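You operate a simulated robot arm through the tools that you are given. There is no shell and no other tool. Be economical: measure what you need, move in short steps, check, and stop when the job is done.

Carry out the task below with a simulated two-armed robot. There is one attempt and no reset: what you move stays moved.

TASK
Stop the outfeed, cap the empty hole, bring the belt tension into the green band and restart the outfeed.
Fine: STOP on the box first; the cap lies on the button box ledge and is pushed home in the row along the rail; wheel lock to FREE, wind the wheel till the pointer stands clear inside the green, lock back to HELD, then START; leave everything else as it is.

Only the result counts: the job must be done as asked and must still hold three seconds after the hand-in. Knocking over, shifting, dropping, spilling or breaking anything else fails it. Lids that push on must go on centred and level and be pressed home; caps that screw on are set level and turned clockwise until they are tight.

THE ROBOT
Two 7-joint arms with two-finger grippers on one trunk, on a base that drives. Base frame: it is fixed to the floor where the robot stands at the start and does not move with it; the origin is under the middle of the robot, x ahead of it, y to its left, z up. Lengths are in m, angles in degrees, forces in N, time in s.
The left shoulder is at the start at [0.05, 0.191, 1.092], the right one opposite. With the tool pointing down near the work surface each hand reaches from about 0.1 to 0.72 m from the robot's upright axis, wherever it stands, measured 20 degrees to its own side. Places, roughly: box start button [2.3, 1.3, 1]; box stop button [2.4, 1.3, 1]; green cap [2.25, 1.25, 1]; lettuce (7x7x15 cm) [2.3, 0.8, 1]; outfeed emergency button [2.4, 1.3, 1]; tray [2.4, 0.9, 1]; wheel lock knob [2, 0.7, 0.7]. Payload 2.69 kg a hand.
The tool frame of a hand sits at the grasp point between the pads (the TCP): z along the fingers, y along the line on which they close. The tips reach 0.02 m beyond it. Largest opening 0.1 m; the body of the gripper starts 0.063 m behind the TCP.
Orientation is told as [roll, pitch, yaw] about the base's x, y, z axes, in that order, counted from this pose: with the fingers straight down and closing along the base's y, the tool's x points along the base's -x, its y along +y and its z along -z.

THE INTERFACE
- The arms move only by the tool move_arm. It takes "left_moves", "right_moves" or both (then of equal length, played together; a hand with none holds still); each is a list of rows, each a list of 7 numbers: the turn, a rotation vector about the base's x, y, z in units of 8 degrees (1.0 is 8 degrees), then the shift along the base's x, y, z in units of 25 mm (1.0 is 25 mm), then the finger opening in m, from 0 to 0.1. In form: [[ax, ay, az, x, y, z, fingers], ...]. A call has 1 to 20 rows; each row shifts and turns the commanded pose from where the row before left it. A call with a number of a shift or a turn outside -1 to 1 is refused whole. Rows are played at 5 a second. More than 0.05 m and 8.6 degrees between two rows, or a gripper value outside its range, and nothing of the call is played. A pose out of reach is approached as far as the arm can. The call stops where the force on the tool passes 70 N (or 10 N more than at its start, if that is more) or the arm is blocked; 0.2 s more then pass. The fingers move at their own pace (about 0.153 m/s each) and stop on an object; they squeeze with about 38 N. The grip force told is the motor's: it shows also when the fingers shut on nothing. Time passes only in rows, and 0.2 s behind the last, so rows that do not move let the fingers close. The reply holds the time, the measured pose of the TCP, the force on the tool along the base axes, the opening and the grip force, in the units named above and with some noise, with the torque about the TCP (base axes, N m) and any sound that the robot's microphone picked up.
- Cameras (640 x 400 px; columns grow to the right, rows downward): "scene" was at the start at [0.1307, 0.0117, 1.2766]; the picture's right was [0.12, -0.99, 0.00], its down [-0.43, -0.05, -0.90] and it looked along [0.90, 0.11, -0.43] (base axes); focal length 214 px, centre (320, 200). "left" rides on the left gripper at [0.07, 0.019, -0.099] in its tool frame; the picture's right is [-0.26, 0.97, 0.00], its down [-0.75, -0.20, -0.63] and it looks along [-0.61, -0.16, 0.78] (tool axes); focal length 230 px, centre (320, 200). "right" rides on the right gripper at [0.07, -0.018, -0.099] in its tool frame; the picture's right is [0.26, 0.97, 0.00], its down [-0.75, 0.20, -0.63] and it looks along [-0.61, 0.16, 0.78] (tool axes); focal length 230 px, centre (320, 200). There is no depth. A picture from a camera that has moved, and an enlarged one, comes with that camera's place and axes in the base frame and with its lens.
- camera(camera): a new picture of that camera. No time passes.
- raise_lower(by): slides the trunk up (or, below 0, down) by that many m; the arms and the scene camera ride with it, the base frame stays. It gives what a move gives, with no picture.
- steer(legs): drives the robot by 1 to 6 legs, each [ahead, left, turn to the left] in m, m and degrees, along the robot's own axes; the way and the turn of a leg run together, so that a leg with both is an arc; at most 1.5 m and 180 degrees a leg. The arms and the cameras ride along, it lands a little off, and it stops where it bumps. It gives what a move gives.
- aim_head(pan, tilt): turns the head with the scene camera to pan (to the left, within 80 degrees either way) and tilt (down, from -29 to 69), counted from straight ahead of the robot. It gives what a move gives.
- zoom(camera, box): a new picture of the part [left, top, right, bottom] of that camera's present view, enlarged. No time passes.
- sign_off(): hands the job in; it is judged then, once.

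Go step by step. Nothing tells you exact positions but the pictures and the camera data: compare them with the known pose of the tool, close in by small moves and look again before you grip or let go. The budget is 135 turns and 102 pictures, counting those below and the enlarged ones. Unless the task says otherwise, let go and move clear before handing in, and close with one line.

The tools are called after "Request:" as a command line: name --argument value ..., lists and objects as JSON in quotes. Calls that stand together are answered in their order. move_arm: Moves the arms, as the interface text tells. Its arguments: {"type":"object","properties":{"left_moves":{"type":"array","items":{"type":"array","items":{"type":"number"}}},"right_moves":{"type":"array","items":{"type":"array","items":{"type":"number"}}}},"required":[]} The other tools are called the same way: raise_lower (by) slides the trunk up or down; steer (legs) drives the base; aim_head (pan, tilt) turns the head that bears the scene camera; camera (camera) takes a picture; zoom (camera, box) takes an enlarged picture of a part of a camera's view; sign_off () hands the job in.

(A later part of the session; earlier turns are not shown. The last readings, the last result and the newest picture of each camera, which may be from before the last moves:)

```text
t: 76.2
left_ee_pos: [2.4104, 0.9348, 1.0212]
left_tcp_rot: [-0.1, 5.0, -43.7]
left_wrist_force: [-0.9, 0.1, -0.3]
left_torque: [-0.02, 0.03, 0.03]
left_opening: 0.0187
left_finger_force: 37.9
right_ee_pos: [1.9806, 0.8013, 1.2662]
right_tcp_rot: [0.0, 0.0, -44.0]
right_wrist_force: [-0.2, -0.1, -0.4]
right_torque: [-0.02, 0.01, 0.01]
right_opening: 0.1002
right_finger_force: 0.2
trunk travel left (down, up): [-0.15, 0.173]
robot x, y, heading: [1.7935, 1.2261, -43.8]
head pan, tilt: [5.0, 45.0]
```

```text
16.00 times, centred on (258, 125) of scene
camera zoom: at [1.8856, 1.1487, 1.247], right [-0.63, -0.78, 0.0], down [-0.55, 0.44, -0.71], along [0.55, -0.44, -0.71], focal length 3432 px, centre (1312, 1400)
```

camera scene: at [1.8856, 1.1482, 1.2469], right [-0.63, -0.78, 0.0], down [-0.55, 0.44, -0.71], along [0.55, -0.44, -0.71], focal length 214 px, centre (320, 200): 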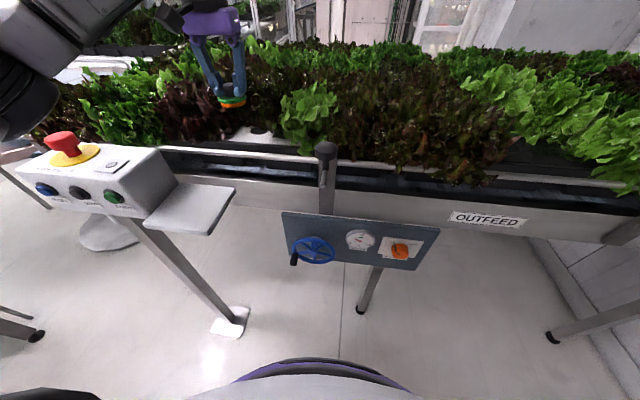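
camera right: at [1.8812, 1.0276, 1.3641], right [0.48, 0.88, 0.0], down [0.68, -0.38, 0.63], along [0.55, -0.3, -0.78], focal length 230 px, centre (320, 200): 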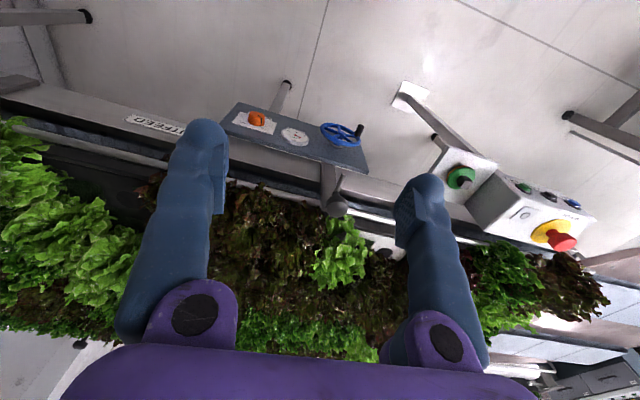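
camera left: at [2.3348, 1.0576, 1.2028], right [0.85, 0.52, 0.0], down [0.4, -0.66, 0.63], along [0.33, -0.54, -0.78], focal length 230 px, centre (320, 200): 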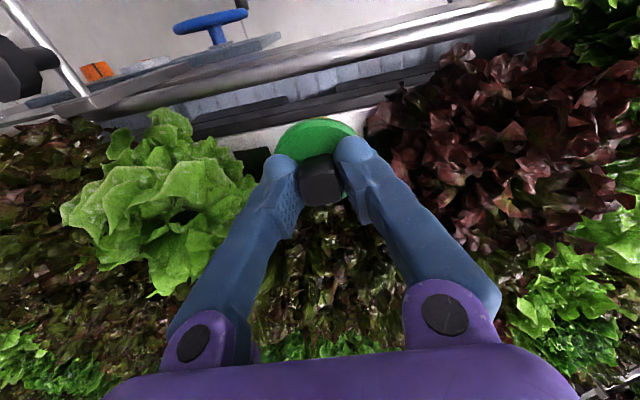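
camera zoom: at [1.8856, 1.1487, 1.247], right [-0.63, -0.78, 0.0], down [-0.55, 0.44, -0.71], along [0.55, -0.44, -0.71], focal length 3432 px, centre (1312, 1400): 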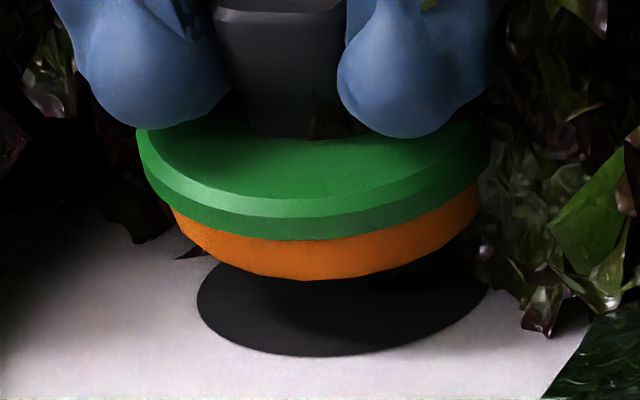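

Now the disc reads level and within about 1 mm of the hole centre in both views. I lower and press.

Request:
move_arm --left_moves '[[0, 0, 0, -0.04, 0, -0.25, 0], [0, 0, 0, 0, 0, -0.25, 0], [0, 0, 0, 0, 0, -0.25, 0], [0, 0, 0, 0, 0, -0.15, 0], [0, 0, 0, 0, 0, -0.1, 0], [0, 0, 0, 0, 0, -0.1, 0], [0, 0, 0, 0, 0, 0, 0]]'

Request:
zoom --camera "scene" --box '[242, 115, 274, 135]'

```text
t: 77.8
left_ee_pos: [2.4082, 0.934, 0.9972]
left_tcp_rot: [-0.2, 4.6, -43.7]
left_wrist_force: [3.8, -3.7, 24.2]
left_torque: [0.3, 0.29, 0.01]
left_opening: 0.0189
left_finger_force: 38.1
right_ee_pos: [1.9798, 0.8027, 1.2673]
right_tcp_rot: [0.0, 0.0, -43.9]
right_wrist_force: [-0.6, 0.6, -0.2]
right_torque: [-0.01, -0.03, -0.05]
right_opening: 0.1
right_finger_force: 0.0
trunk travel left (down, up): [-0.15, 0.173]
robot x, y, heading: [1.7963, 1.23, -44.0]
head pan, tilt: [5.0, 45.0]
```

```text
16.00 times, centred on (258, 125) of scene
camera zoom: at [1.8838, 1.1492, 1.2474], right [-0.63, -0.78, 0.0], down [-0.55, 0.44, -0.71], along [0.55, -0.44, -0.71], focal length 3432 px, centre (1312, 1400)
```

zoom: 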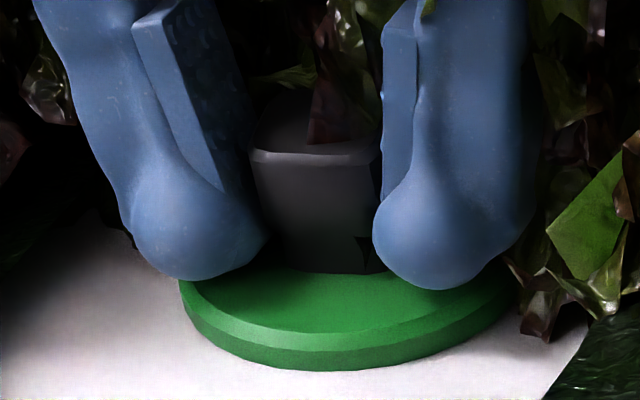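

Request:
move_arm --left_moves '[[0, 0, 0, 0, 0, -0.15, 0], [0, 0, 0, 0, 0, -0.1, 0], [0, 0, 0, 0, 0, 0, 0]]'

Request:
zoom --camera "scene" --box '[242, 115, 274, 135]'

```text
t: 78.6
left_ee_pos: [2.4077, 0.9344, 0.9961]
left_tcp_rot: [-0.2, 4.4, -43.7]
left_wrist_force: [5.1, -5.1, 38.8]
left_torque: [0.46, 0.44, 0.01]
left_opening: 0.019
left_finger_force: 37.5
right_ee_pos: [1.9777, 0.8035, 1.2671]
right_tcp_rot: [0.2, -0.2, -43.8]
right_wrist_force: [-0.1, 0.5, -0.2]
right_torque: [0.01, 0.0, -0.03]
right_opening: 0.1001
right_finger_force: 0.1
trunk travel left (down, up): [-0.15, 0.173]
robot x, y, heading: [1.7923, 1.2274, -44.0]
head pan, tilt: [5.0, 45.0]
```

```text
16.00 times, centred on (258, 125) of scene
camera zoom: at [1.8825, 1.1496, 1.2475], right [-0.63, -0.78, 0.0], down [-0.55, 0.44, -0.71], along [0.55, -0.44, -0.7], focal length 3432 px, centre (1312, 1400)
```

zoom: 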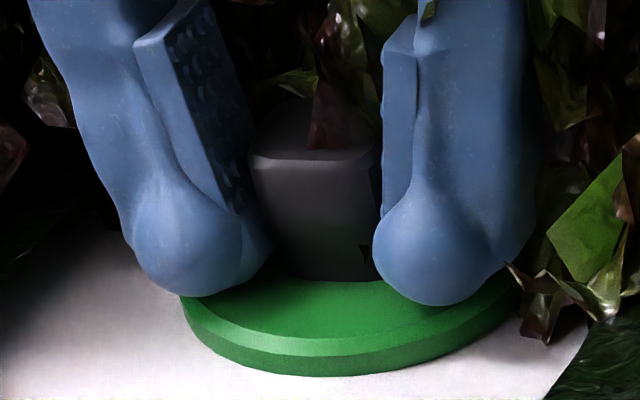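

Request:
move_arm --left_moves '[[0, 0, 0, 0, 0, -0.2, 0], [0, 0, 0, 0, 0, -0.15, 0], [0, 0, 0, 0, 0, -0.1, 0], [0, 0, 0, 0, 0, 0, 0]]'

Request:
move_arm --left_moves '[[0, 0, 0, 0, 0, 0, 0.06], [0, 0, 0, 0, 0, 0, 0.06], [0, 0, 0, 0, 0, 0, 0.06]]'

Request:
zoom --camera "scene" --box '[226, 105, 290, 145]'

```text
t: 79.7
left_ee_pos: [2.4089, 0.9353, 0.9931]
left_tcp_rot: [-0.6, 3.6, -43.7]
left_wrist_force: [-7.4, 5.6, 26.4]
left_torque: [0.33, 0.3, 0.0]
left_opening: 0.0187
left_finger_force: 37.4
right_ee_pos: [1.9783, 0.803, 1.2671]
right_tcp_rot: [0.1, -0.1, -43.9]
right_wrist_force: [-0.7, 0.1, 0.3]
right_torque: [-0.02, 0.08, -0.01]
right_opening: 0.1
right_finger_force: 0.0
trunk travel left (down, up): [-0.15, 0.173]
robot x, y, heading: [1.7918, 1.2291, -43.8]
head pan, tilt: [5.0, 45.0]
stopped in row 4 (left hand): the force on the tool passed its limit at 70 N (the readings are from after the stop); the commanded pose is now the measured one
```

```text
t: 80.5
left_ee_pos: [2.41, 0.9337, 0.9903]
left_tcp_rot: [-0.4, 3.6, -43.6]
left_wrist_force: [-0.6, -0.1, 20.8]
left_torque: [0.51, -0.57, 0.36]
left_opening: 0.06
left_finger_force: 0.8
right_ee_pos: [1.9795, 0.804, 1.2663]
right_tcp_rot: [0.2, -0.1, -43.9]
right_wrist_force: [0.0, 0.0, 0.5]
right_torque: [0.0, -0.03, -0.01]
right_opening: 0.1002
right_finger_force: 0.0
trunk travel left (down, up): [-0.15, 0.173]
robot x, y, heading: [1.7939, 1.2225, -44.1]
head pan, tilt: [5.0, 45.0]
```

```text
10.00 times, centred on (258, 125) of scene
camera zoom: at [1.8835, 1.1497, 1.2472], right [-0.63, -0.78, 0.0], down [-0.55, 0.44, -0.71], along [0.55, -0.44, -0.71], focal length 2145 px, centre (940, 950)
```

zoom: 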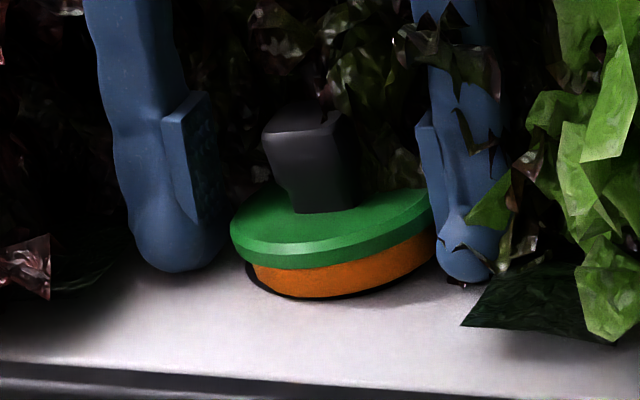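

The cap stayed in the hole but rose and tilted as the fingers slid off its disc. I open wider, lift clear, and will then press on the knob top with closed fingers.

Request:
move_arm --left_moves '[[0, 0, 0, 0, 0, 0.1, 0.08], [0, 0, 0, 0, 0, 0, 0.08], [0, 0, 0, 0, 0, 0.6, 0.08], [-0.22, -0.23, 0, 0, 0, 1, 0.08], [-0.22, -0.23, 0, 0, 0, 1, 0.08], [0, 0, 0, 0, 0, 1, 0.08], [0, 0, 0, 0, 0, 1, 0.08]]'

Request:
zoom --camera "scene" --box '[226, 105, 290, 145]'

Request:
zoom --camera "left" --box '[240, 80, 400, 180]'

```text
t: 82.1
left_ee_pos: [2.4107, 0.9309, 1.1064]
left_tcp_rot: [-0.4, -1.2, -43.8]
left_wrist_force: [0.0, -0.3, -0.1]
left_torque: [-0.03, -0.03, 0.03]
left_opening: 0.0802
left_finger_force: 0.1
right_ee_pos: [1.9798, 0.8016, 1.2664]
right_tcp_rot: [0.0, 0.0, -43.9]
right_wrist_force: [-0.7, 0.8, -1.2]
right_torque: [-0.02, 0.01, 0.01]
right_opening: 0.0999
right_finger_force: 0.1
trunk travel left (down, up): [-0.15, 0.173]
robot x, y, heading: [1.7961, 1.2265, -43.9]
head pan, tilt: [5.0, 45.0]
```

```text
10.00 times, centred on (258, 125) of scene
camera zoom: at [1.8852, 1.1486, 1.247], right [-0.63, -0.78, 0.0], down [-0.55, 0.44, -0.71], along [0.55, -0.44, -0.71], focal length 2145 px, centre (940, 950)
```

zoom: 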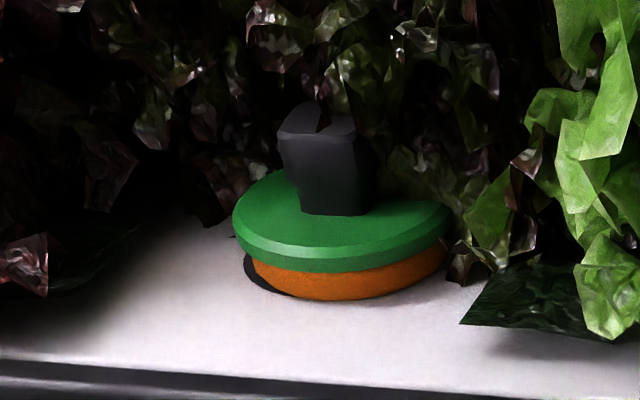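

```text
4.00 times, centred on (320, 130) of left
camera zoom: at [2.373, 0.9958, 1.2033], right [0.85, 0.52, 0.0], down [0.4, -0.65, 0.65], along [0.34, -0.55, -0.76], focal length 920 px, centre (320, 480)
```

zoom: 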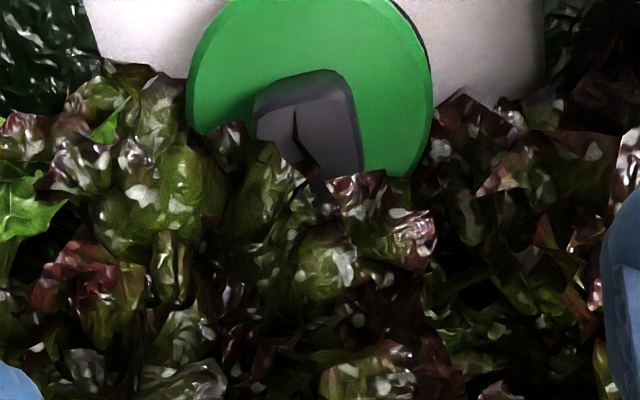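

The orange seal now rests on the tray about 4 mm toward the lettuce side. I come down around the knob again with a narrow opening and look before gripping.

Request:
move_arm --left_moves '[[0.1, 0.11, 0, -0.05, 0.09, -0.8, 0.045], [0, 0, 0, -0.05, 0.09, -0.8, 0.045], [0, 0, 0, -0.05, 0.09, -0.8, 0.045], [0, 0, 0, 0, 0, -0.6, 0.045]]'

Request:
zoom --camera "scene" --box '[226, 105, 290, 145]'

Request:
zoom --camera "left" --box '[240, 100, 400, 200]'

```text
t: 83.1
left_ee_pos: [2.4051, 0.9405, 1.031]
left_tcp_rot: [-0.5, 0.0, -43.6]
left_wrist_force: [0.8, 0.2, -0.7]
left_torque: [0.0, -0.03, 0.03]
left_opening: 0.0449
left_finger_force: 0.0
right_ee_pos: [1.9813, 0.8034, 1.2659]
right_tcp_rot: [0.1, -0.1, -43.9]
right_wrist_force: [0.9, 0.4, -0.1]
right_torque: [0.02, 0.0, 0.0]
right_opening: 0.0998
right_finger_force: 0.0
trunk travel left (down, up): [-0.15, 0.173]
robot x, y, heading: [1.7972, 1.2259, -43.6]
head pan, tilt: [5.0, 45.0]
```

```text
10.00 times, centred on (258, 125) of scene
camera zoom: at [1.8859, 1.1487, 1.247], right [-0.63, -0.78, 0.0], down [-0.55, 0.44, -0.71], along [0.55, -0.44, -0.71], focal length 2145 px, centre (940, 950)
```

zoom: 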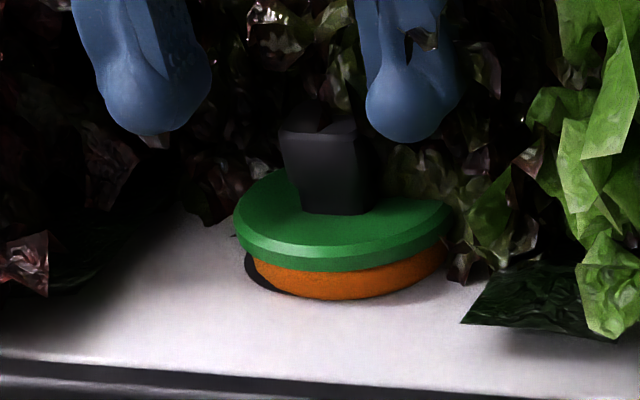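

```text
4.00 times, centred on (320, 150) of left
camera zoom: at [2.3699, 1.0034, 1.1295], right [0.85, 0.52, -0.01], down [0.41, -0.66, 0.63], along [0.32, -0.54, -0.78], focal length 920 px, centre (320, 400)
```

zoom: 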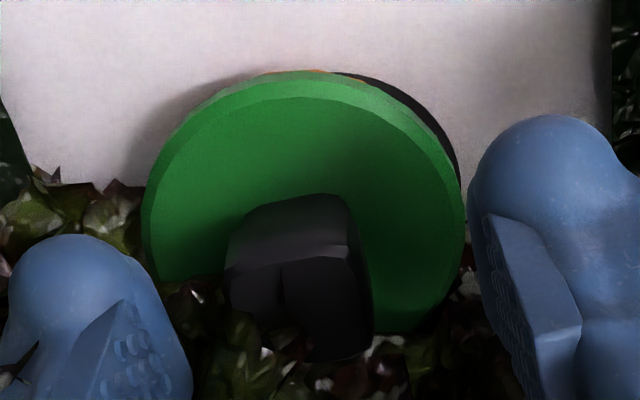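

Request:
move_arm --left_moves '[[0, 0, 0, -0.03, -0.16, 0, 0.045], [0, 0, 0, 0, 0, -0.36, 0.045], [0, 0, 0, 0, 0, -0.36, 0.045], [0, 0, 0, 0, 0, 0, 0.0], [0, 0, 0, 0, 0, 0, 0.0], [0, 0, 0, 0, 0, 0, 0.0]]'

Request:
move_arm --left_moves '[[0, 0, 0, 0, 0, 0.4, 0], [0, 0, 0, 0, 0, 0.4, 0], [0, 0, 0, 0, 0, 0, 0]]'

Request:
zoom --camera "scene" --box '[242, 115, 274, 135]'

Request:
zoom --camera "left" --box '[240, 80, 400, 180]'

```text
t: 84.5
left_ee_pos: [2.407, 0.9371, 1.014]
left_tcp_rot: [-0.6, 0.0, -43.6]
left_wrist_force: [0.8, 0.2, -0.3]
left_torque: [0.03, 0.03, 0.02]
left_opening: 0.0197
left_finger_force: 38.3
right_ee_pos: [1.982, 0.8021, 1.2651]
right_tcp_rot: [0.2, 0.0, -43.9]
right_wrist_force: [-0.2, -0.2, 0.1]
right_torque: [-0.01, 0.05, -0.01]
right_opening: 0.0998
right_finger_force: 0.0
trunk travel left (down, up): [-0.15, 0.173]
robot x, y, heading: [1.7973, 1.2268, -44.3]
head pan, tilt: [5.0, 45.0]
```

```text
t: 85.3
left_ee_pos: [2.4073, 0.9372, 1.0323]
left_tcp_rot: [-0.4, 0.1, -43.6]
left_wrist_force: [0.0, -0.5, -0.7]
left_torque: [0.0, 0.0, 0.03]
left_opening: 0.0195
left_finger_force: 38.0
right_ee_pos: [1.9809, 0.8026, 1.2666]
right_tcp_rot: [0.1, 0.0, -43.9]
right_wrist_force: [0.0, -0.3, -0.6]
right_torque: [-0.02, 0.04, -0.02]
right_opening: 0.1001
right_finger_force: 0.0
trunk travel left (down, up): [-0.15, 0.173]
robot x, y, heading: [1.7928, 1.2271, -43.8]
head pan, tilt: [5.0, 45.0]
```

```text
16.00 times, centred on (258, 125) of scene
camera zoom: at [1.8858, 1.1486, 1.247], right [-0.63, -0.78, 0.0], down [-0.55, 0.44, -0.71], along [0.55, -0.44, -0.71], focal length 3432 px, centre (1312, 1400)
```

zoom: 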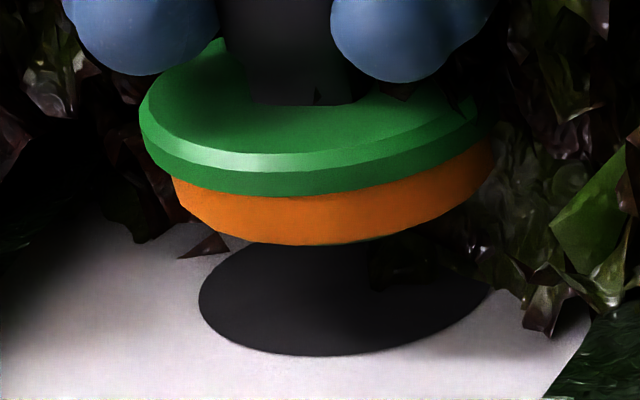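

```text
4.00 times, centred on (320, 130) of left
camera zoom: at [2.371, 0.9991, 1.131], right [0.85, 0.52, -0.01], down [0.41, -0.66, 0.63], along [0.32, -0.54, -0.78], focal length 920 px, centre (320, 480)
```

zoom: 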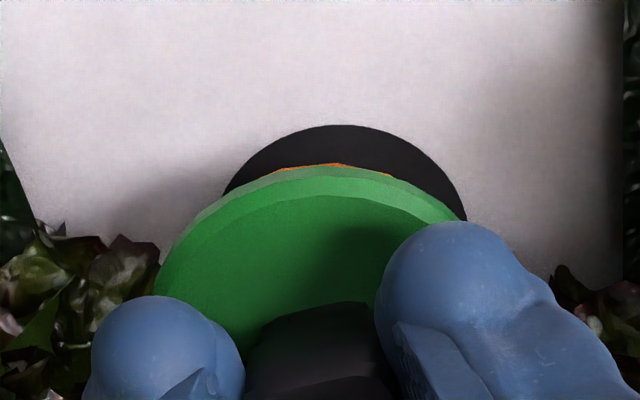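

The cap hangs about 3 mm toward the lettuce side and 2° off level. I correct both and recheck.

Request:
move_arm --left_moves '[[0.22, -0.215, 0, 0.11, -0.06, -0.2, 0], [0, 0, 0, 0, 0, -0.2, 0], [0, 0, 0, 0, 0, 0, 0]]'

Request:
zoom --camera "scene" --box '[242, 115, 274, 135]'

Request:
zoom --camera "left" --box '[240, 80, 400, 180]'

```text
t: 86.1
left_ee_pos: [2.4098, 0.9344, 1.0229]
left_tcp_rot: [2.0, 0.0, -43.6]
left_wrist_force: [0.5, -0.4, -0.4]
left_torque: [0.02, 0.03, 0.0]
left_opening: 0.0193
left_finger_force: 37.9
right_ee_pos: [1.9813, 0.8032, 1.2658]
right_tcp_rot: [0.1, 0.0, -43.9]
right_wrist_force: [1.0, 0.5, -0.1]
right_torque: [-0.02, -0.01, 0.0]
right_opening: 0.1002
right_finger_force: 0.0
trunk travel left (down, up): [-0.15, 0.173]
robot x, y, heading: [1.7939, 1.2278, -44.0]
head pan, tilt: [5.0, 45.0]
```

```text
16.00 times, centred on (258, 125) of scene
camera zoom: at [1.8856, 1.1486, 1.247], right [-0.63, -0.78, 0.0], down [-0.55, 0.44, -0.71], along [0.55, -0.44, -0.71], focal length 3432 px, centre (1312, 1400)
```

zoom: 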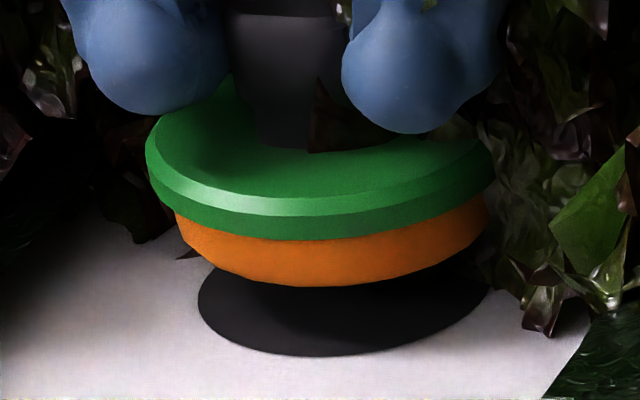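

```text
4.00 times, centred on (320, 130) of left
camera zoom: at [2.3706, 0.9942, 1.1229], right [0.85, 0.52, 0.03], down [0.39, -0.68, 0.62], along [0.35, -0.52, -0.78], focal length 920 px, centre (320, 480)
```

zoom: 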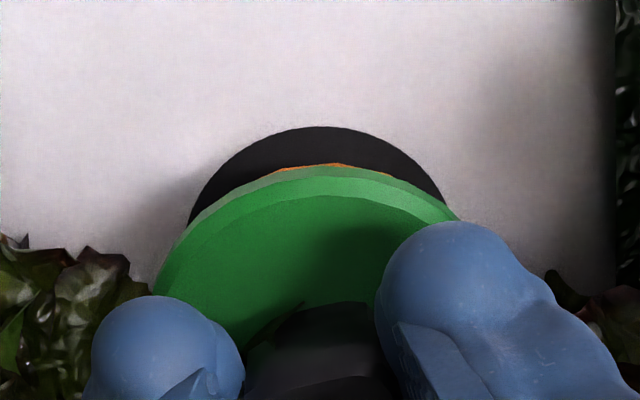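

Centred within about a millimetre and level. I lower to first contact.

Request:
move_arm --left_moves '[[0, 0, 0, 0.03, 0.04, -0.25, 0], [0, 0, 0, 0, 0, -0.25, 0], [0, 0, 0, 0, 0, -0.2, 0], [0, 0, 0, 0, 0, -0.1, 0], [0, 0, 0, 0, 0, -0.1, 0], [0, 0, 0, 0, 0, 0, 0]]'

Request:
zoom --camera "scene" --box '[242, 115, 274, 135]'

```text
t: 87.5
left_ee_pos: [2.4106, 0.9361, 1.0022]
left_tcp_rot: [2.0, -0.3, -43.6]
left_wrist_force: [3.1, -0.4, 14.4]
left_torque: [-0.16, -0.06, 0.0]
left_opening: 0.0191
left_finger_force: 38.1
right_ee_pos: [1.9815, 0.8035, 1.2667]
right_tcp_rot: [0.2, -0.2, -43.9]
right_wrist_force: [0.0, 0.6, 0.2]
right_torque: [-0.01, 0.0, -0.02]
right_opening: 0.1001
right_finger_force: 0.0
trunk travel left (down, up): [-0.15, 0.173]
robot x, y, heading: [1.7947, 1.2296, -43.8]
head pan, tilt: [5.0, 45.0]
```

```text
16.00 times, centred on (258, 125) of scene
camera zoom: at [1.8848, 1.1493, 1.2473], right [-0.63, -0.78, 0.0], down [-0.55, 0.44, -0.71], along [0.55, -0.44, -0.71], focal length 3432 px, centre (1312, 1400)
```

zoom: 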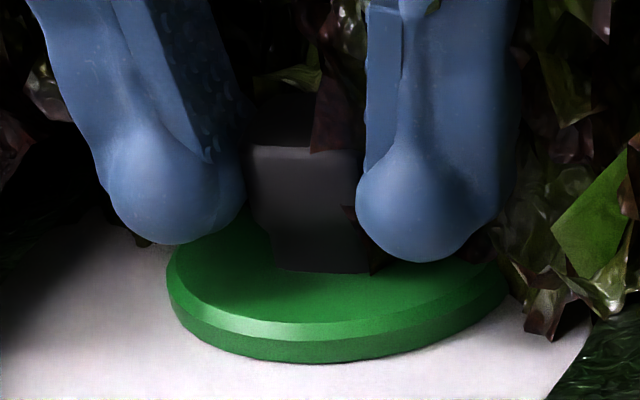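

The orange seal went in this time with light force, and the disc is centred. I press it home.

Request:
move_arm --left_moves '[[0, 0, 0, 0, 0, -0.15, 0], [0, 0, 0, 0, 0, -0.15, 0], [0, 0, 0, 0, 0, -0.1, 0], [0, 0, 0, 0, 0, 0, 0]]'

Request:
zoom --camera "scene" --box '[242, 115, 274, 135]'

```text
t: 88.5
left_ee_pos: [2.4096, 0.9385, 0.9948]
left_tcp_rot: [2.0, -0.5, -43.7]
left_wrist_force: [4.5, -2.1, 28.3]
left_torque: [-0.19, -0.11, 0.03]
left_opening: 0.0187
left_finger_force: 37.8
right_ee_pos: [1.9797, 0.8038, 1.2682]
right_tcp_rot: [0.1, -0.1, -43.9]
right_wrist_force: [-0.2, -0.2, -0.5]
right_torque: [-0.01, 0.04, -0.04]
right_opening: 0.0999
right_finger_force: 0.0
trunk travel left (down, up): [-0.15, 0.173]
robot x, y, heading: [1.795, 1.2284, -44.0]
head pan, tilt: [5.0, 45.0]
```

```text
16.00 times, centred on (258, 125) of scene
camera zoom: at [1.8833, 1.1497, 1.2474], right [-0.63, -0.78, 0.0], down [-0.55, 0.44, -0.71], along [0.55, -0.44, -0.71], focal length 3432 px, centre (1312, 1400)
```

zoom: 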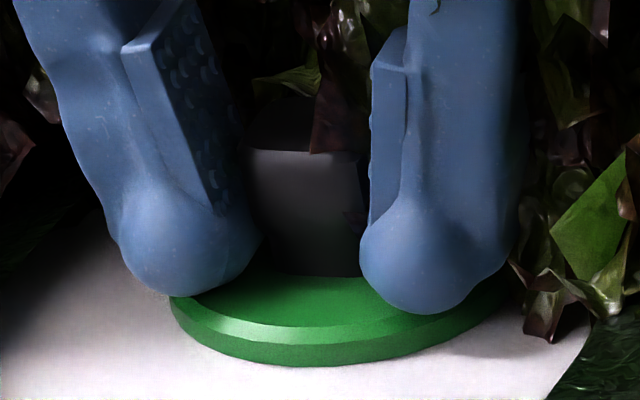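

Request:
move_arm --left_moves '[[0, 0, 0, 0, 0, -0.15, 0], [0, 0, 0, 0, 0, -0.1, 0], [0, 0, 0, 0, 0, -0.05, 0], [0, 0, 0, 0, 0, 0, 0]]'

Request:
zoom --camera "scene" --box '[242, 115, 274, 135]'

```text
t: 89.5
left_ee_pos: [2.41, 0.9361, 0.9933]
left_tcp_rot: [1.9, -1.0, -43.7]
left_wrist_force: [3.3, 7.5, 51.1]
left_torque: [-0.01, 0.53, -0.01]
left_opening: 0.0186
left_finger_force: 38.1
right_ee_pos: [1.9778, 0.8052, 1.2695]
right_tcp_rot: [0.0, -0.2, -43.9]
right_wrist_force: [-0.7, -0.2, -1.1]
right_torque: [-0.03, 0.0, 0.03]
right_opening: 0.0999
right_finger_force: 0.1
trunk travel left (down, up): [-0.15, 0.173]
robot x, y, heading: [1.793, 1.2297, -44.2]
head pan, tilt: [5.0, 45.0]
```

```text
16.00 times, centred on (258, 125) of scene
camera zoom: at [1.8812, 1.1519, 1.2479], right [-0.63, -0.78, 0.0], down [-0.55, 0.44, -0.71], along [0.55, -0.45, -0.7], focal length 3432 px, centre (1312, 1400)
```

zoom: 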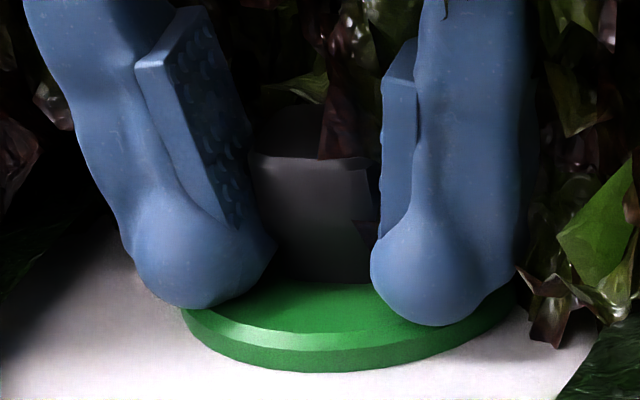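

Request:
move_arm --left_moves '[[0, 0, 0, 0, 0, 0, 0]]'

```text
t: 89.9
left_ee_pos: [2.4092, 0.9358, 0.9933]
left_tcp_rot: [1.9, -1.0, -43.6]
left_wrist_force: [3.6, 7.2, 51.3]
left_torque: [-0.1, 0.5, -0.03]
left_opening: 0.0184
left_finger_force: 37.9
right_ee_pos: [1.9762, 0.8054, 1.2691]
right_tcp_rot: [0.1, -0.3, -43.8]
right_wrist_force: [0.1, 0.0, 0.1]
right_torque: [-0.01, 0.01, -0.04]
right_opening: 0.1
right_finger_force: 0.0
trunk travel left (down, up): [-0.15, 0.173]
robot x, y, heading: [1.7972, 1.2255, -43.9]
head pan, tilt: [5.0, 45.0]
```

The command persists, so I ease the push to nearly zero and read the force before opening.

Request:
move_arm --left_moves '[[0, 0, 0, 0, 0, 0.15, 0], [0, 0, 0, 0, 0, 0.15, 0], [0, 0, 0, 0, 0, 0.06, 0]]'

Request:
zoom --camera "scene" --box '[242, 115, 274, 135]'

```text
t: 90.7
left_ee_pos: [2.4103, 0.9356, 0.995]
left_tcp_rot: [1.9, -0.2, -43.8]
left_wrist_force: [-1.8, 9.3, 22.5]
left_torque: [-0.39, 0.06, -0.04]
left_opening: 0.0184
left_finger_force: 37.7
right_ee_pos: [1.979, 0.8043, 1.2669]
right_tcp_rot: [0.2, -0.2, -43.9]
right_wrist_force: [-0.1, 0.3, 0.6]
right_torque: [0.02, -0.01, -0.02]
right_opening: 0.1001
right_finger_force: 0.1
trunk travel left (down, up): [-0.15, 0.173]
robot x, y, heading: [1.7926, 1.2296, -44.0]
head pan, tilt: [5.0, 45.0]
```

```text
16.00 times, centred on (258, 125) of scene
camera zoom: at [1.8833, 1.1508, 1.2471], right [-0.63, -0.78, 0.0], down [-0.55, 0.44, -0.71], along [0.55, -0.45, -0.7], focal length 3432 px, centre (1312, 1400)
```

zoom: 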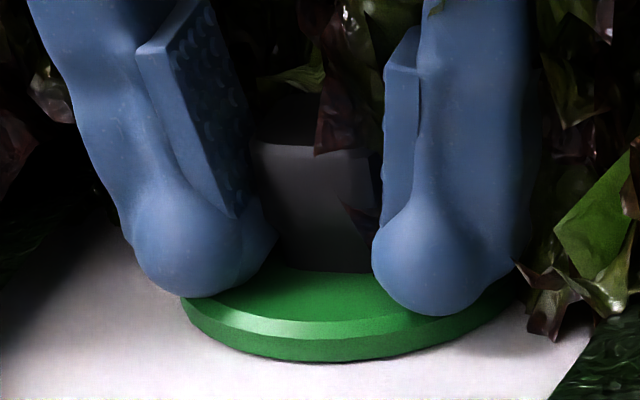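

Request:
move_arm --left_moves '[[0, 0, 0, 0, 0, 0.1, 0], [0, 0, 0, 0, 0, 0.06, 0], [0, 0, 0, 0, 0, 0, 0]]'

Request:
zoom --camera "scene" --box '[242, 115, 274, 135]'

```text
t: 91.5
left_ee_pos: [2.4104, 0.9355, 0.9943]
left_tcp_rot: [2.0, 0.1, -43.7]
left_wrist_force: [-6.9, 5.8, 2.0]
left_torque: [0.09, 0.16, 0.0]
left_opening: 0.0187
left_finger_force: 38.0
right_ee_pos: [1.9806, 0.8024, 1.2659]
right_tcp_rot: [0.2, -0.1, -43.9]
right_wrist_force: [-0.3, 0.9, -0.4]
right_torque: [-0.01, -0.01, -0.02]
right_opening: 0.1001
right_finger_force: 0.1
trunk travel left (down, up): [-0.15, 0.173]
robot x, y, heading: [1.7934, 1.2278, -43.9]
head pan, tilt: [5.0, 45.0]
```

```text
16.00 times, centred on (258, 125) of scene
camera zoom: at [1.8848, 1.1493, 1.2469], right [-0.63, -0.78, 0.0], down [-0.55, 0.44, -0.71], along [0.55, -0.44, -0.71], focal length 3432 px, centre (1312, 1400)
```

zoom: 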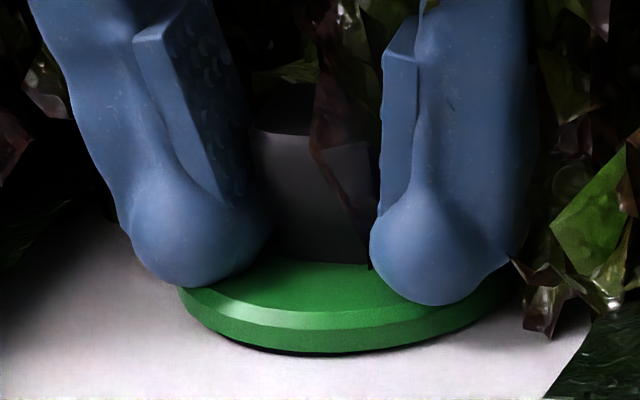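

Request:
zoom --camera "left" --box '[240, 80, 400, 180]'

```text
4.00 times, centred on (320, 130) of left
camera zoom: at [2.3709, 0.9951, 1.0942], right [0.85, 0.52, 0.03], down [0.39, -0.68, 0.62], along [0.35, -0.52, -0.78], focal length 920 px, centre (320, 480)
```

zoom: 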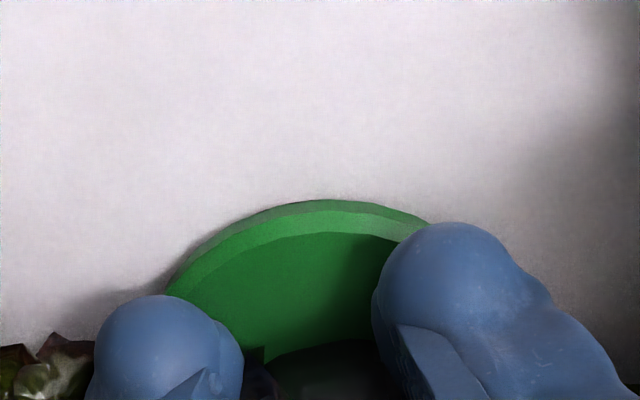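

The reading shows 9 N sideways: the cap presses on the far wall of the hole and sits about 2–3 mm too far from me. I ease it toward me until the side force vanishes, then press.

Request:
move_arm --left_moves '[[0, 0, 0, -0.05, 0.05, 0, 0], [0, 0, 0, -0.04, 0.04, 0, 0], [0, 0, 0, 0, 0, 0, 0]]'

Request:
zoom --camera "left" --box '[240, 80, 400, 180]'

Request:
zoom --camera "scene" --box '[242, 115, 274, 135]'

```text
t: 92.3
left_ee_pos: [2.4099, 0.9369, 0.9963]
left_tcp_rot: [1.9, 0.1, -43.6]
left_wrist_force: [0.1, 0.1, -0.2]
left_torque: [-0.01, -0.02, 0.02]
left_opening: 0.0185
left_finger_force: 38.1
right_ee_pos: [1.9806, 0.803, 1.2658]
right_tcp_rot: [0.1, 0.0, -43.9]
right_wrist_force: [0.0, 0.0, 0.1]
right_torque: [0.0, -0.04, -0.01]
right_opening: 0.1
right_finger_force: 0.0
trunk travel left (down, up): [-0.15, 0.173]
robot x, y, heading: [1.7929, 1.2271, -44.2]
head pan, tilt: [5.0, 45.0]
```

```text
4.00 times, centred on (320, 130) of left
camera zoom: at [2.3703, 0.9974, 1.0954], right [0.85, 0.52, 0.03], down [0.39, -0.68, 0.62], along [0.35, -0.52, -0.78], focal length 920 px, centre (320, 480)
```

zoom: 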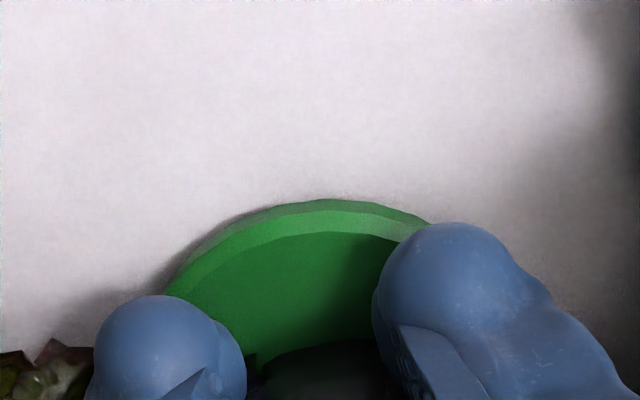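

```text
16.00 times, centred on (258, 125) of scene
camera zoom: at [1.8857, 1.1486, 1.247], right [-0.63, -0.78, 0.0], down [-0.55, 0.44, -0.71], along [0.55, -0.44, -0.71], focal length 3432 px, centre (1312, 1400)
```

zoom: 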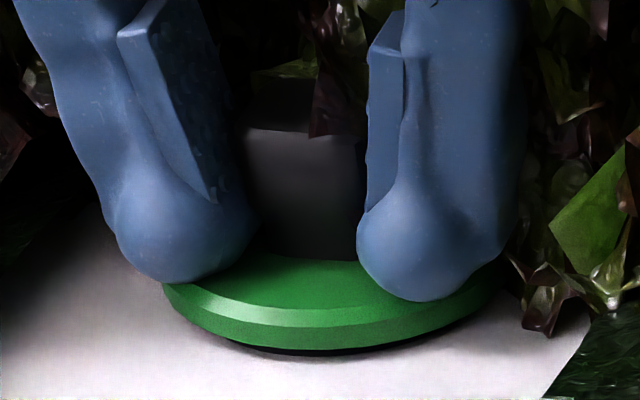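

Side force is gone and the plug is in the hole. I nudge 1 mm and press firmly, up to the force limit.

Request:
move_arm --left_moves '[[0, 0, 0, -0.03, -0.03, -0.15, 0], [0, 0, 0, 0, 0, -0.15, 0], [0, 0, 0, 0, 0, -0.15, 0], [0, 0, 0, 0, 0, -0.12, 0], [0, 0, 0, 0, 0, -0.1, 0], [0, 0, 0, 0, 0, -0.1, 0], [0, 0, 0, 0, 0, 0, 0]]'

Request:
zoom --camera "scene" --box '[242, 115, 274, 135]'

```text
t: 93.5
left_ee_pos: [2.4074, 0.9375, 0.9934]
left_tcp_rot: [1.7, -1.5, -43.6]
left_wrist_force: [-5.2, 6.5, 21.0]
left_torque: [0.04, 0.49, -0.09]
left_opening: 0.0185
left_finger_force: 38.2
right_ee_pos: [1.9803, 0.803, 1.2651]
right_tcp_rot: [0.1, -0.1, -43.9]
right_wrist_force: [0.0, 0.4, 0.4]
right_torque: [0.02, 0.02, 0.0]
right_opening: 0.1002
right_finger_force: 0.2
trunk travel left (down, up): [-0.15, 0.173]
robot x, y, heading: [1.7948, 1.2273, -43.9]
head pan, tilt: [5.0, 45.0]
stopped in row 6 (left hand): the force on the tool passed its limit at 72 N (the readings are from after the stop); the commanded pose is now the measured one
```

```text
16.00 times, centred on (258, 125) of scene
camera zoom: at [1.884, 1.15, 1.2464], right [-0.63, -0.78, 0.0], down [-0.55, 0.44, -0.71], along [0.55, -0.44, -0.71], focal length 3432 px, centre (1312, 1400)
```

zoom: 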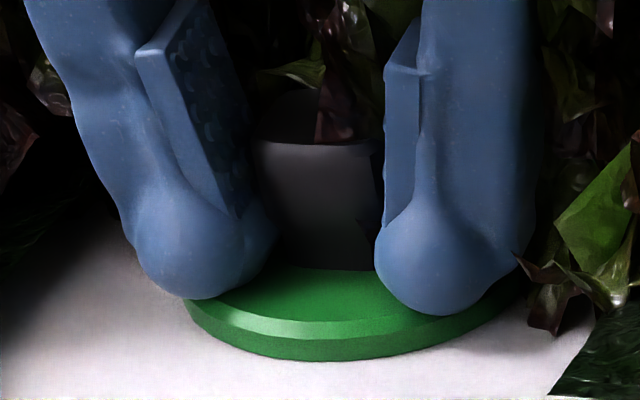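

Request:
move_arm --left_moves '[[0, 0, 0, 0, 0, 0, 0], [0, 0, 0, 0, 0, 0, 0]]'

```text
t: 94.2
left_ee_pos: [2.4081, 0.936, 0.9935]
left_tcp_rot: [1.8, -1.6, -43.5]
left_wrist_force: [0.0, 1.8, 27.5]
left_torque: [-0.07, 0.54, -0.07]
left_opening: 0.0185
left_finger_force: 38.2
right_ee_pos: [1.9793, 0.804, 1.2672]
right_tcp_rot: [0.1, -0.3, -43.8]
right_wrist_force: [-0.7, 0.3, -0.2]
right_torque: [-0.02, -0.05, 0.02]
right_opening: 0.1001
right_finger_force: 0.0
trunk travel left (down, up): [-0.15, 0.173]
robot x, y, heading: [1.7935, 1.23, -43.9]
head pan, tilt: [5.0, 45.0]
```

I open only a few millimetres so the tips barely slide, then raise straight up.

Request:
move_arm --left_moves '[[0, 0, 0, 0, 0, 0.1, 0], [0, 0, 0, 0, 0, 0, 0.027], [0, 0, 0, 0, 0, 0, 0.027]]'

Request:
zoom --camera "scene" --box '[242, 115, 274, 135]'

```text
t: 95.0
left_ee_pos: [2.4092, 0.9379, 0.9952]
left_tcp_rot: [1.8, -1.4, -43.5]
left_wrist_force: [0.4, 1.1, 22.9]
left_torque: [-0.16, 0.24, 0.02]
left_opening: 0.0231
left_finger_force: 0.0
right_ee_pos: [1.9802, 0.8039, 1.2674]
right_tcp_rot: [0.1, -0.1, -43.8]
right_wrist_force: [-0.9, 0.0, 0.3]
right_torque: [0.01, 0.0, 0.0]
right_opening: 0.1
right_finger_force: 0.1
trunk travel left (down, up): [-0.15, 0.173]
robot x, y, heading: [1.7939, 1.2285, -44.0]
head pan, tilt: [5.0, 45.0]
```

```text
16.00 times, centred on (258, 125) of scene
camera zoom: at [1.8839, 1.1499, 1.2473], right [-0.63, -0.78, 0.0], down [-0.55, 0.44, -0.71], along [0.55, -0.44, -0.71], focal length 3432 px, centre (1312, 1400)
```

zoom: 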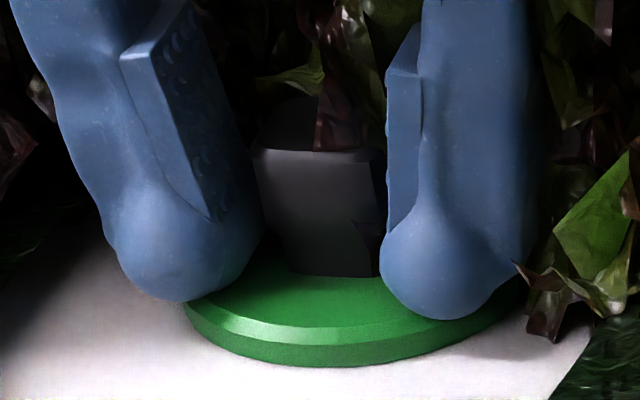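

Released while still held down. Now I raise straight up and look.

Request:
move_arm --left_moves '[[0, 0, 0, 0, 0, 0.15, 0.027], [0, 0, 0, 0, 0, 0.15, 0.027], [0, 0, 0, 0, 0, 0, 0.03]]'

Request:
zoom --camera "scene" --box '[242, 115, 274, 135]'

```text
t: 95.8
left_ee_pos: [2.4086, 0.9354, 0.9991]
left_tcp_rot: [1.8, -1.1, -43.5]
left_wrist_force: [-0.1, 0.5, -0.3]
left_torque: [-0.01, 0.0, 0.02]
left_opening: 0.0302
left_finger_force: 0.1
right_ee_pos: [1.9806, 0.8021, 1.2664]
right_tcp_rot: [0.0, 0.0, -43.9]
right_wrist_force: [0.1, 0.1, -0.6]
right_torque: [0.0, -0.03, 0.0]
right_opening: 0.1002
right_finger_force: 0.1
trunk travel left (down, up): [-0.15, 0.173]
robot x, y, heading: [1.8004, 1.2268, -43.8]
head pan, tilt: [5.0, 45.0]
```

```text
16.00 times, centred on (258, 125) of scene
camera zoom: at [1.8859, 1.1488, 1.2469], right [-0.63, -0.78, 0.0], down [-0.55, 0.44, -0.71], along [0.55, -0.44, -0.71], focal length 3432 px, centre (1312, 1400)
```

zoom: 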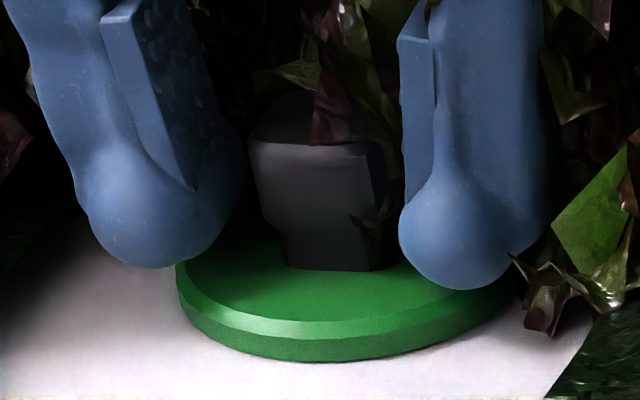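

The cap stays down, flush and level. I lift the hand fully clear and inspect.

Request:
move_arm --left_moves '[[0, 0, 0, 0, 0, 0, 0.04], [0, 0, 0, 0, 0, 0.5, 0.04], [0, 0, 0, 0, 0, 1, 0.04], [0, 0, 0, 0, 0, 1, 0.04], [0, 0, 0, 0, 0, 1, 0.04], [0, 0, 0, 0, 0, 1, 0.04]]'

Request:
zoom --camera "scene" --box '[242, 115, 274, 135]'

Request:
zoom --camera "left" --box '[240, 80, 400, 180]'

```text
t: 97.2
left_ee_pos: [2.4092, 0.9356, 1.114]
left_tcp_rot: [1.8, -1.3, -43.5]
left_wrist_force: [-0.2, -0.4, -0.3]
left_torque: [0.02, 0.01, 0.0]
left_opening: 0.0399
left_finger_force: 0.1
right_ee_pos: [1.9803, 0.803, 1.2653]
right_tcp_rot: [0.1, 0.1, -43.8]
right_wrist_force: [0.8, -0.6, 0.5]
right_torque: [-0.02, -0.04, 0.01]
right_opening: 0.1002
right_finger_force: 0.1
trunk travel left (down, up): [-0.15, 0.173]
robot x, y, heading: [1.7911, 1.2262, -44.1]
head pan, tilt: [5.0, 45.0]
```

```text
16.00 times, centred on (258, 125) of scene
camera zoom: at [1.8854, 1.1487, 1.247], right [-0.63, -0.78, 0.0], down [-0.55, 0.44, -0.71], along [0.55, -0.44, -0.71], focal length 3432 px, centre (1312, 1400)
```

zoom: 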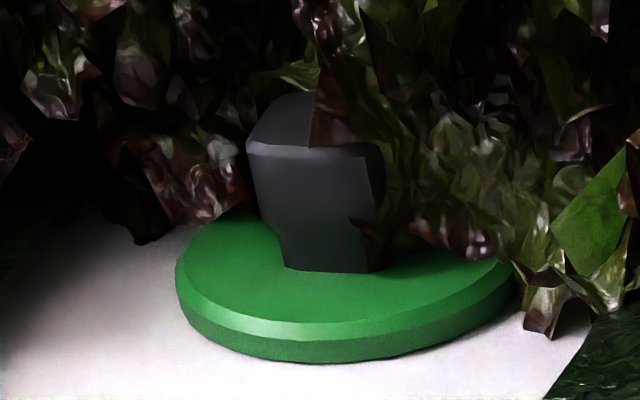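

```text
4.00 times, centred on (320, 130) of left
camera zoom: at [2.3685, 0.9981, 1.2117], right [0.85, 0.52, 0.03], down [0.38, -0.67, 0.64], along [0.36, -0.53, -0.77], focal length 920 px, centre (320, 480)
```

zoom: 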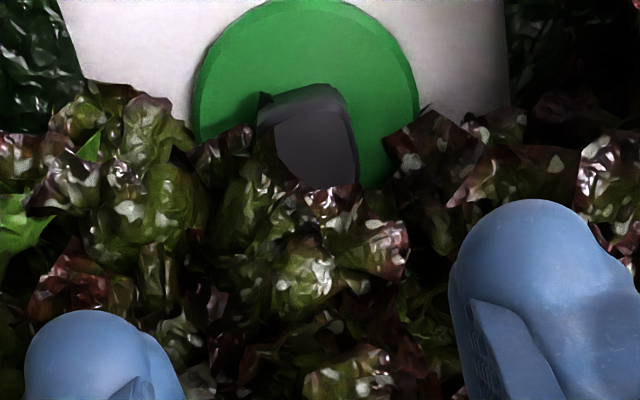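

The cap is seated, centred and level. Now the tension panel; I pull the left hand back and look at it closely.

Request:
move_arm --left_moves '[[0, 0, 0, 0, 0.6, 0.8, 0.04], [0, 0, 0, -0.5, 0.9, 0.5, 0.04], [0, 0, 0, -0.6, 0.9, 0, 0.04], [0, 0, 0, -0.6, 0.9, 0, 0.04], [0, 0, 0, -0.6, 0.9, 0, 0.04], [0, 0, 0, -0.6, 0.9, 0, 0.04], [0, 0, 0, -0.6, 0.9, 0, 0.04], [0, 0, 0, -0.6, 0.9, 0, 0.04], [0, 0, 0, -0.6, 0.9, 0, 0.04], [0, 0, 0, -0.6, 0.9, 0, 0.04], [0, 0, 0, -0.6, 0.9, 0, 0.04]]'

Request:
steer --legs '[[-0.12, -0.06, 0]]'

Request:
aim_head --pan 0 --tilt 50

Request:
camera --camera "scene"

```text
t: 99.5
left_ee_pos: [2.2606, 1.1753, 1.1446]
left_tcp_rot: [1.8, -1.2, -43.4]
left_wrist_force: [-0.5, 0.7, 0.3]
left_torque: [0.0, -0.01, 0.0]
left_opening: 0.0401
left_finger_force: 0.0
right_ee_pos: [1.9821, 0.8037, 1.2659]
right_tcp_rot: [0.0, -0.1, -43.9]
right_wrist_force: [0.0, -0.3, 0.1]
right_torque: [0.0, -0.02, -0.01]
right_opening: 0.1002
right_finger_force: 0.0
trunk travel left (down, up): [-0.15, 0.173]
robot x, y, heading: [1.7938, 1.2271, -43.9]
head pan, tilt: [5.0, 45.0]
```

```text
t: 100.8
left_ee_pos: [2.1366, 1.2185, 1.144]
left_tcp_rot: [1.7, -1.2, -43.3]
left_wrist_force: [-0.5, 0.4, 0.0]
left_torque: [-0.03, 0.01, -0.01]
left_opening: 0.0397
left_finger_force: 0.0
right_ee_pos: [1.8579, 0.8444, 1.2668]
right_tcp_rot: [0.1, 0.0, -43.6]
right_wrist_force: [-0.7, 1.2, 0.5]
right_torque: [0.0, -0.02, 0.02]
right_opening: 0.1001
right_finger_force: 0.0
trunk travel left (down, up): [-0.15, 0.173]
robot x, y, heading: [1.6665, 1.2703, -43.7]
head pan, tilt: [5.0, 45.0]
```

```text
t: 101.5
left_ee_pos: [2.1368, 1.2185, 1.1437]
left_tcp_rot: [1.8, -1.2, -43.3]
left_wrist_force: [0.1, -0.3, -0.5]
left_torque: [0.01, 0.02, -0.05]
left_opening: 0.0399
left_finger_force: 0.0
right_ee_pos: [1.8594, 0.8456, 1.2658]
right_tcp_rot: [0.1, 0.0, -43.7]
right_wrist_force: [0.1, 0.6, -0.3]
right_torque: [0.01, 0.0, 0.02]
right_opening: 0.0999
right_finger_force: 0.1
trunk travel left (down, up): [-0.15, 0.173]
robot x, y, heading: [1.6702, 1.2694, -43.6]
head pan, tilt: [0.0, 50.0]
```

```text
12 pictures are left
camera scene: at [1.7537, 1.1889, 1.2401], right [-0.69, -0.72, 0.0], down [-0.55, 0.53, -0.64], along [0.47, -0.44, -0.77], focal length 214 px, centre (320, 200)
```

scene: 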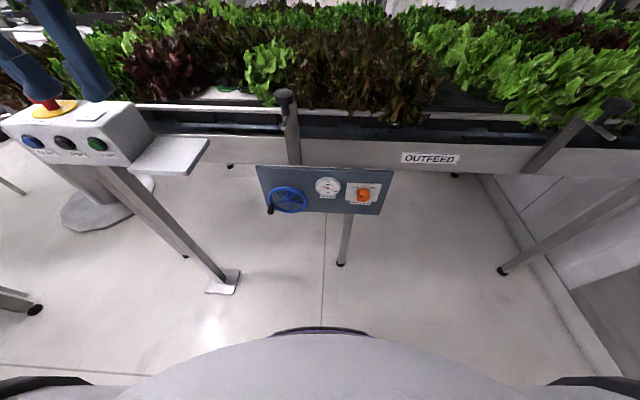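

Only 12 pictures remain, so I use them sparingly: one close view of the panel.

Request:
zoom --camera "scene" --box '[254, 155, 398, 245]'

```text
4.44 times, centred on (326, 200) of scene
camera zoom: at [1.7537, 1.1889, 1.2401], right [-0.69, -0.72, 0.0], down [-0.55, 0.53, -0.64], along [0.47, -0.44, -0.77], focal length 953 px, centre (293, 200)
```

zoom: 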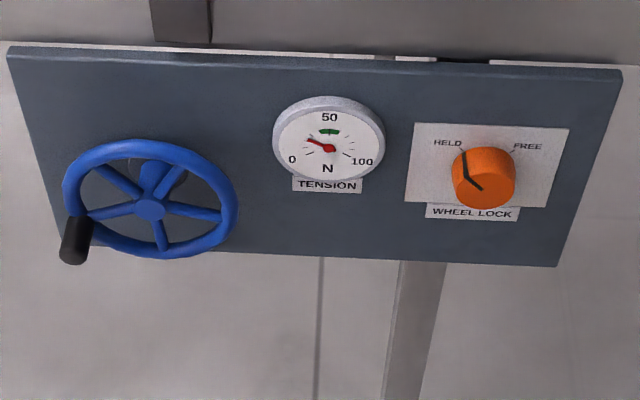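

The gauge reads about 25 with green around 50; the lock points to HELD (upper left) and FREE is upper right. I place the lock near [2.002, 0.753, 0.694] and the wheel hub near [2.162, 0.950, 0.682]. I lower the trunk and bring the right hand down, tilted, in front of the lock.

Request:
raise_lower --by -0.12

Request:
move_arm --right_moves '[[-0.676, -0.71, 0, 0.105, 0.11, -0.96, 0.08], [-0.676, -0.71, 0, 0.105, 0.11, -0.96, 0.08], [-0.676, -0.71, 0, 0.105, 0.11, -0.96, 0.08], [-0.676, -0.71, 0, 0.105, 0.11, -0.96, 0.08], [-0.676, -0.71, 0, 0.105, 0.11, -0.96, 0.08], [-0.676, -0.71, 0, 0.105, 0.11, -0.96, 0.08], [-0.676, -0.71, 0, 0.105, 0.11, -0.96, 0.08], [0, 0, 0, 0.105, 0.11, -0.96, 0.08], [0, 0, 0, 0.105, 0.11, -0.96, 0.08], [0, 0, 0, 0.105, 0.11, -0.96, 0.08], [0, 0, 0, 0.105, 0.11, -0.96, 0.08], [0, 0, 0, 0.105, 0.11, -0.96, 0.08], [-0.724, 0.69, 0, 0.105, 0.11, -0.96, 0.08], [-0.724, 0.69, 0, 0.105, 0.11, -0.96, 0.08], [-0.724, 0.69, 0, 0.105, 0.11, -0.96, 0.08], [-0.724, 0.69, 0, 0.105, 0.11, -0.96, 0.08], [-0.724, 0.69, 0, 0.105, 0.11, -0.96, 0.08]]'

```text
t: 103.0
left_ee_pos: [2.1368, 1.2182, 1.024]
left_tcp_rot: [1.7, -1.2, -43.2]
left_wrist_force: [0.5, -1.2, -0.4]
left_torque: [-0.03, -0.04, 0.0]
left_opening: 0.0399
left_finger_force: 0.0
right_ee_pos: [1.86, 0.8457, 1.146]
right_tcp_rot: [0.1, -0.1, -43.7]
right_wrist_force: [0.1, -0.1, -0.8]
right_torque: [0.01, 0.0, -0.02]
right_opening: 0.1
right_finger_force: 0.0
trunk travel left (down, up): [-0.03, 0.293]
robot x, y, heading: [1.6699, 1.2725, -43.7]
head pan, tilt: [0.0, 50.0]
```

```text
t: 106.6
left_ee_pos: [2.1373, 1.2194, 1.0242]
left_tcp_rot: [1.7, -1.3, -43.3]
left_wrist_force: [1.2, 0.5, -0.1]
left_torque: [-0.01, -0.01, 0.03]
left_opening: 0.04
left_finger_force: 0.0
right_ee_pos: [1.9024, 0.8915, 0.7399]
right_tcp_rot: [-55.7, -38.7, -1.2]
right_wrist_force: [0.6, 0.4, 0.1]
right_torque: [-0.04, 0.0, 0.04]
right_opening: 0.0801
right_finger_force: 0.0
trunk travel left (down, up): [-0.03, 0.293]
robot x, y, heading: [1.6705, 1.2695, -43.7]
head pan, tilt: [0.0, 50.0]
```

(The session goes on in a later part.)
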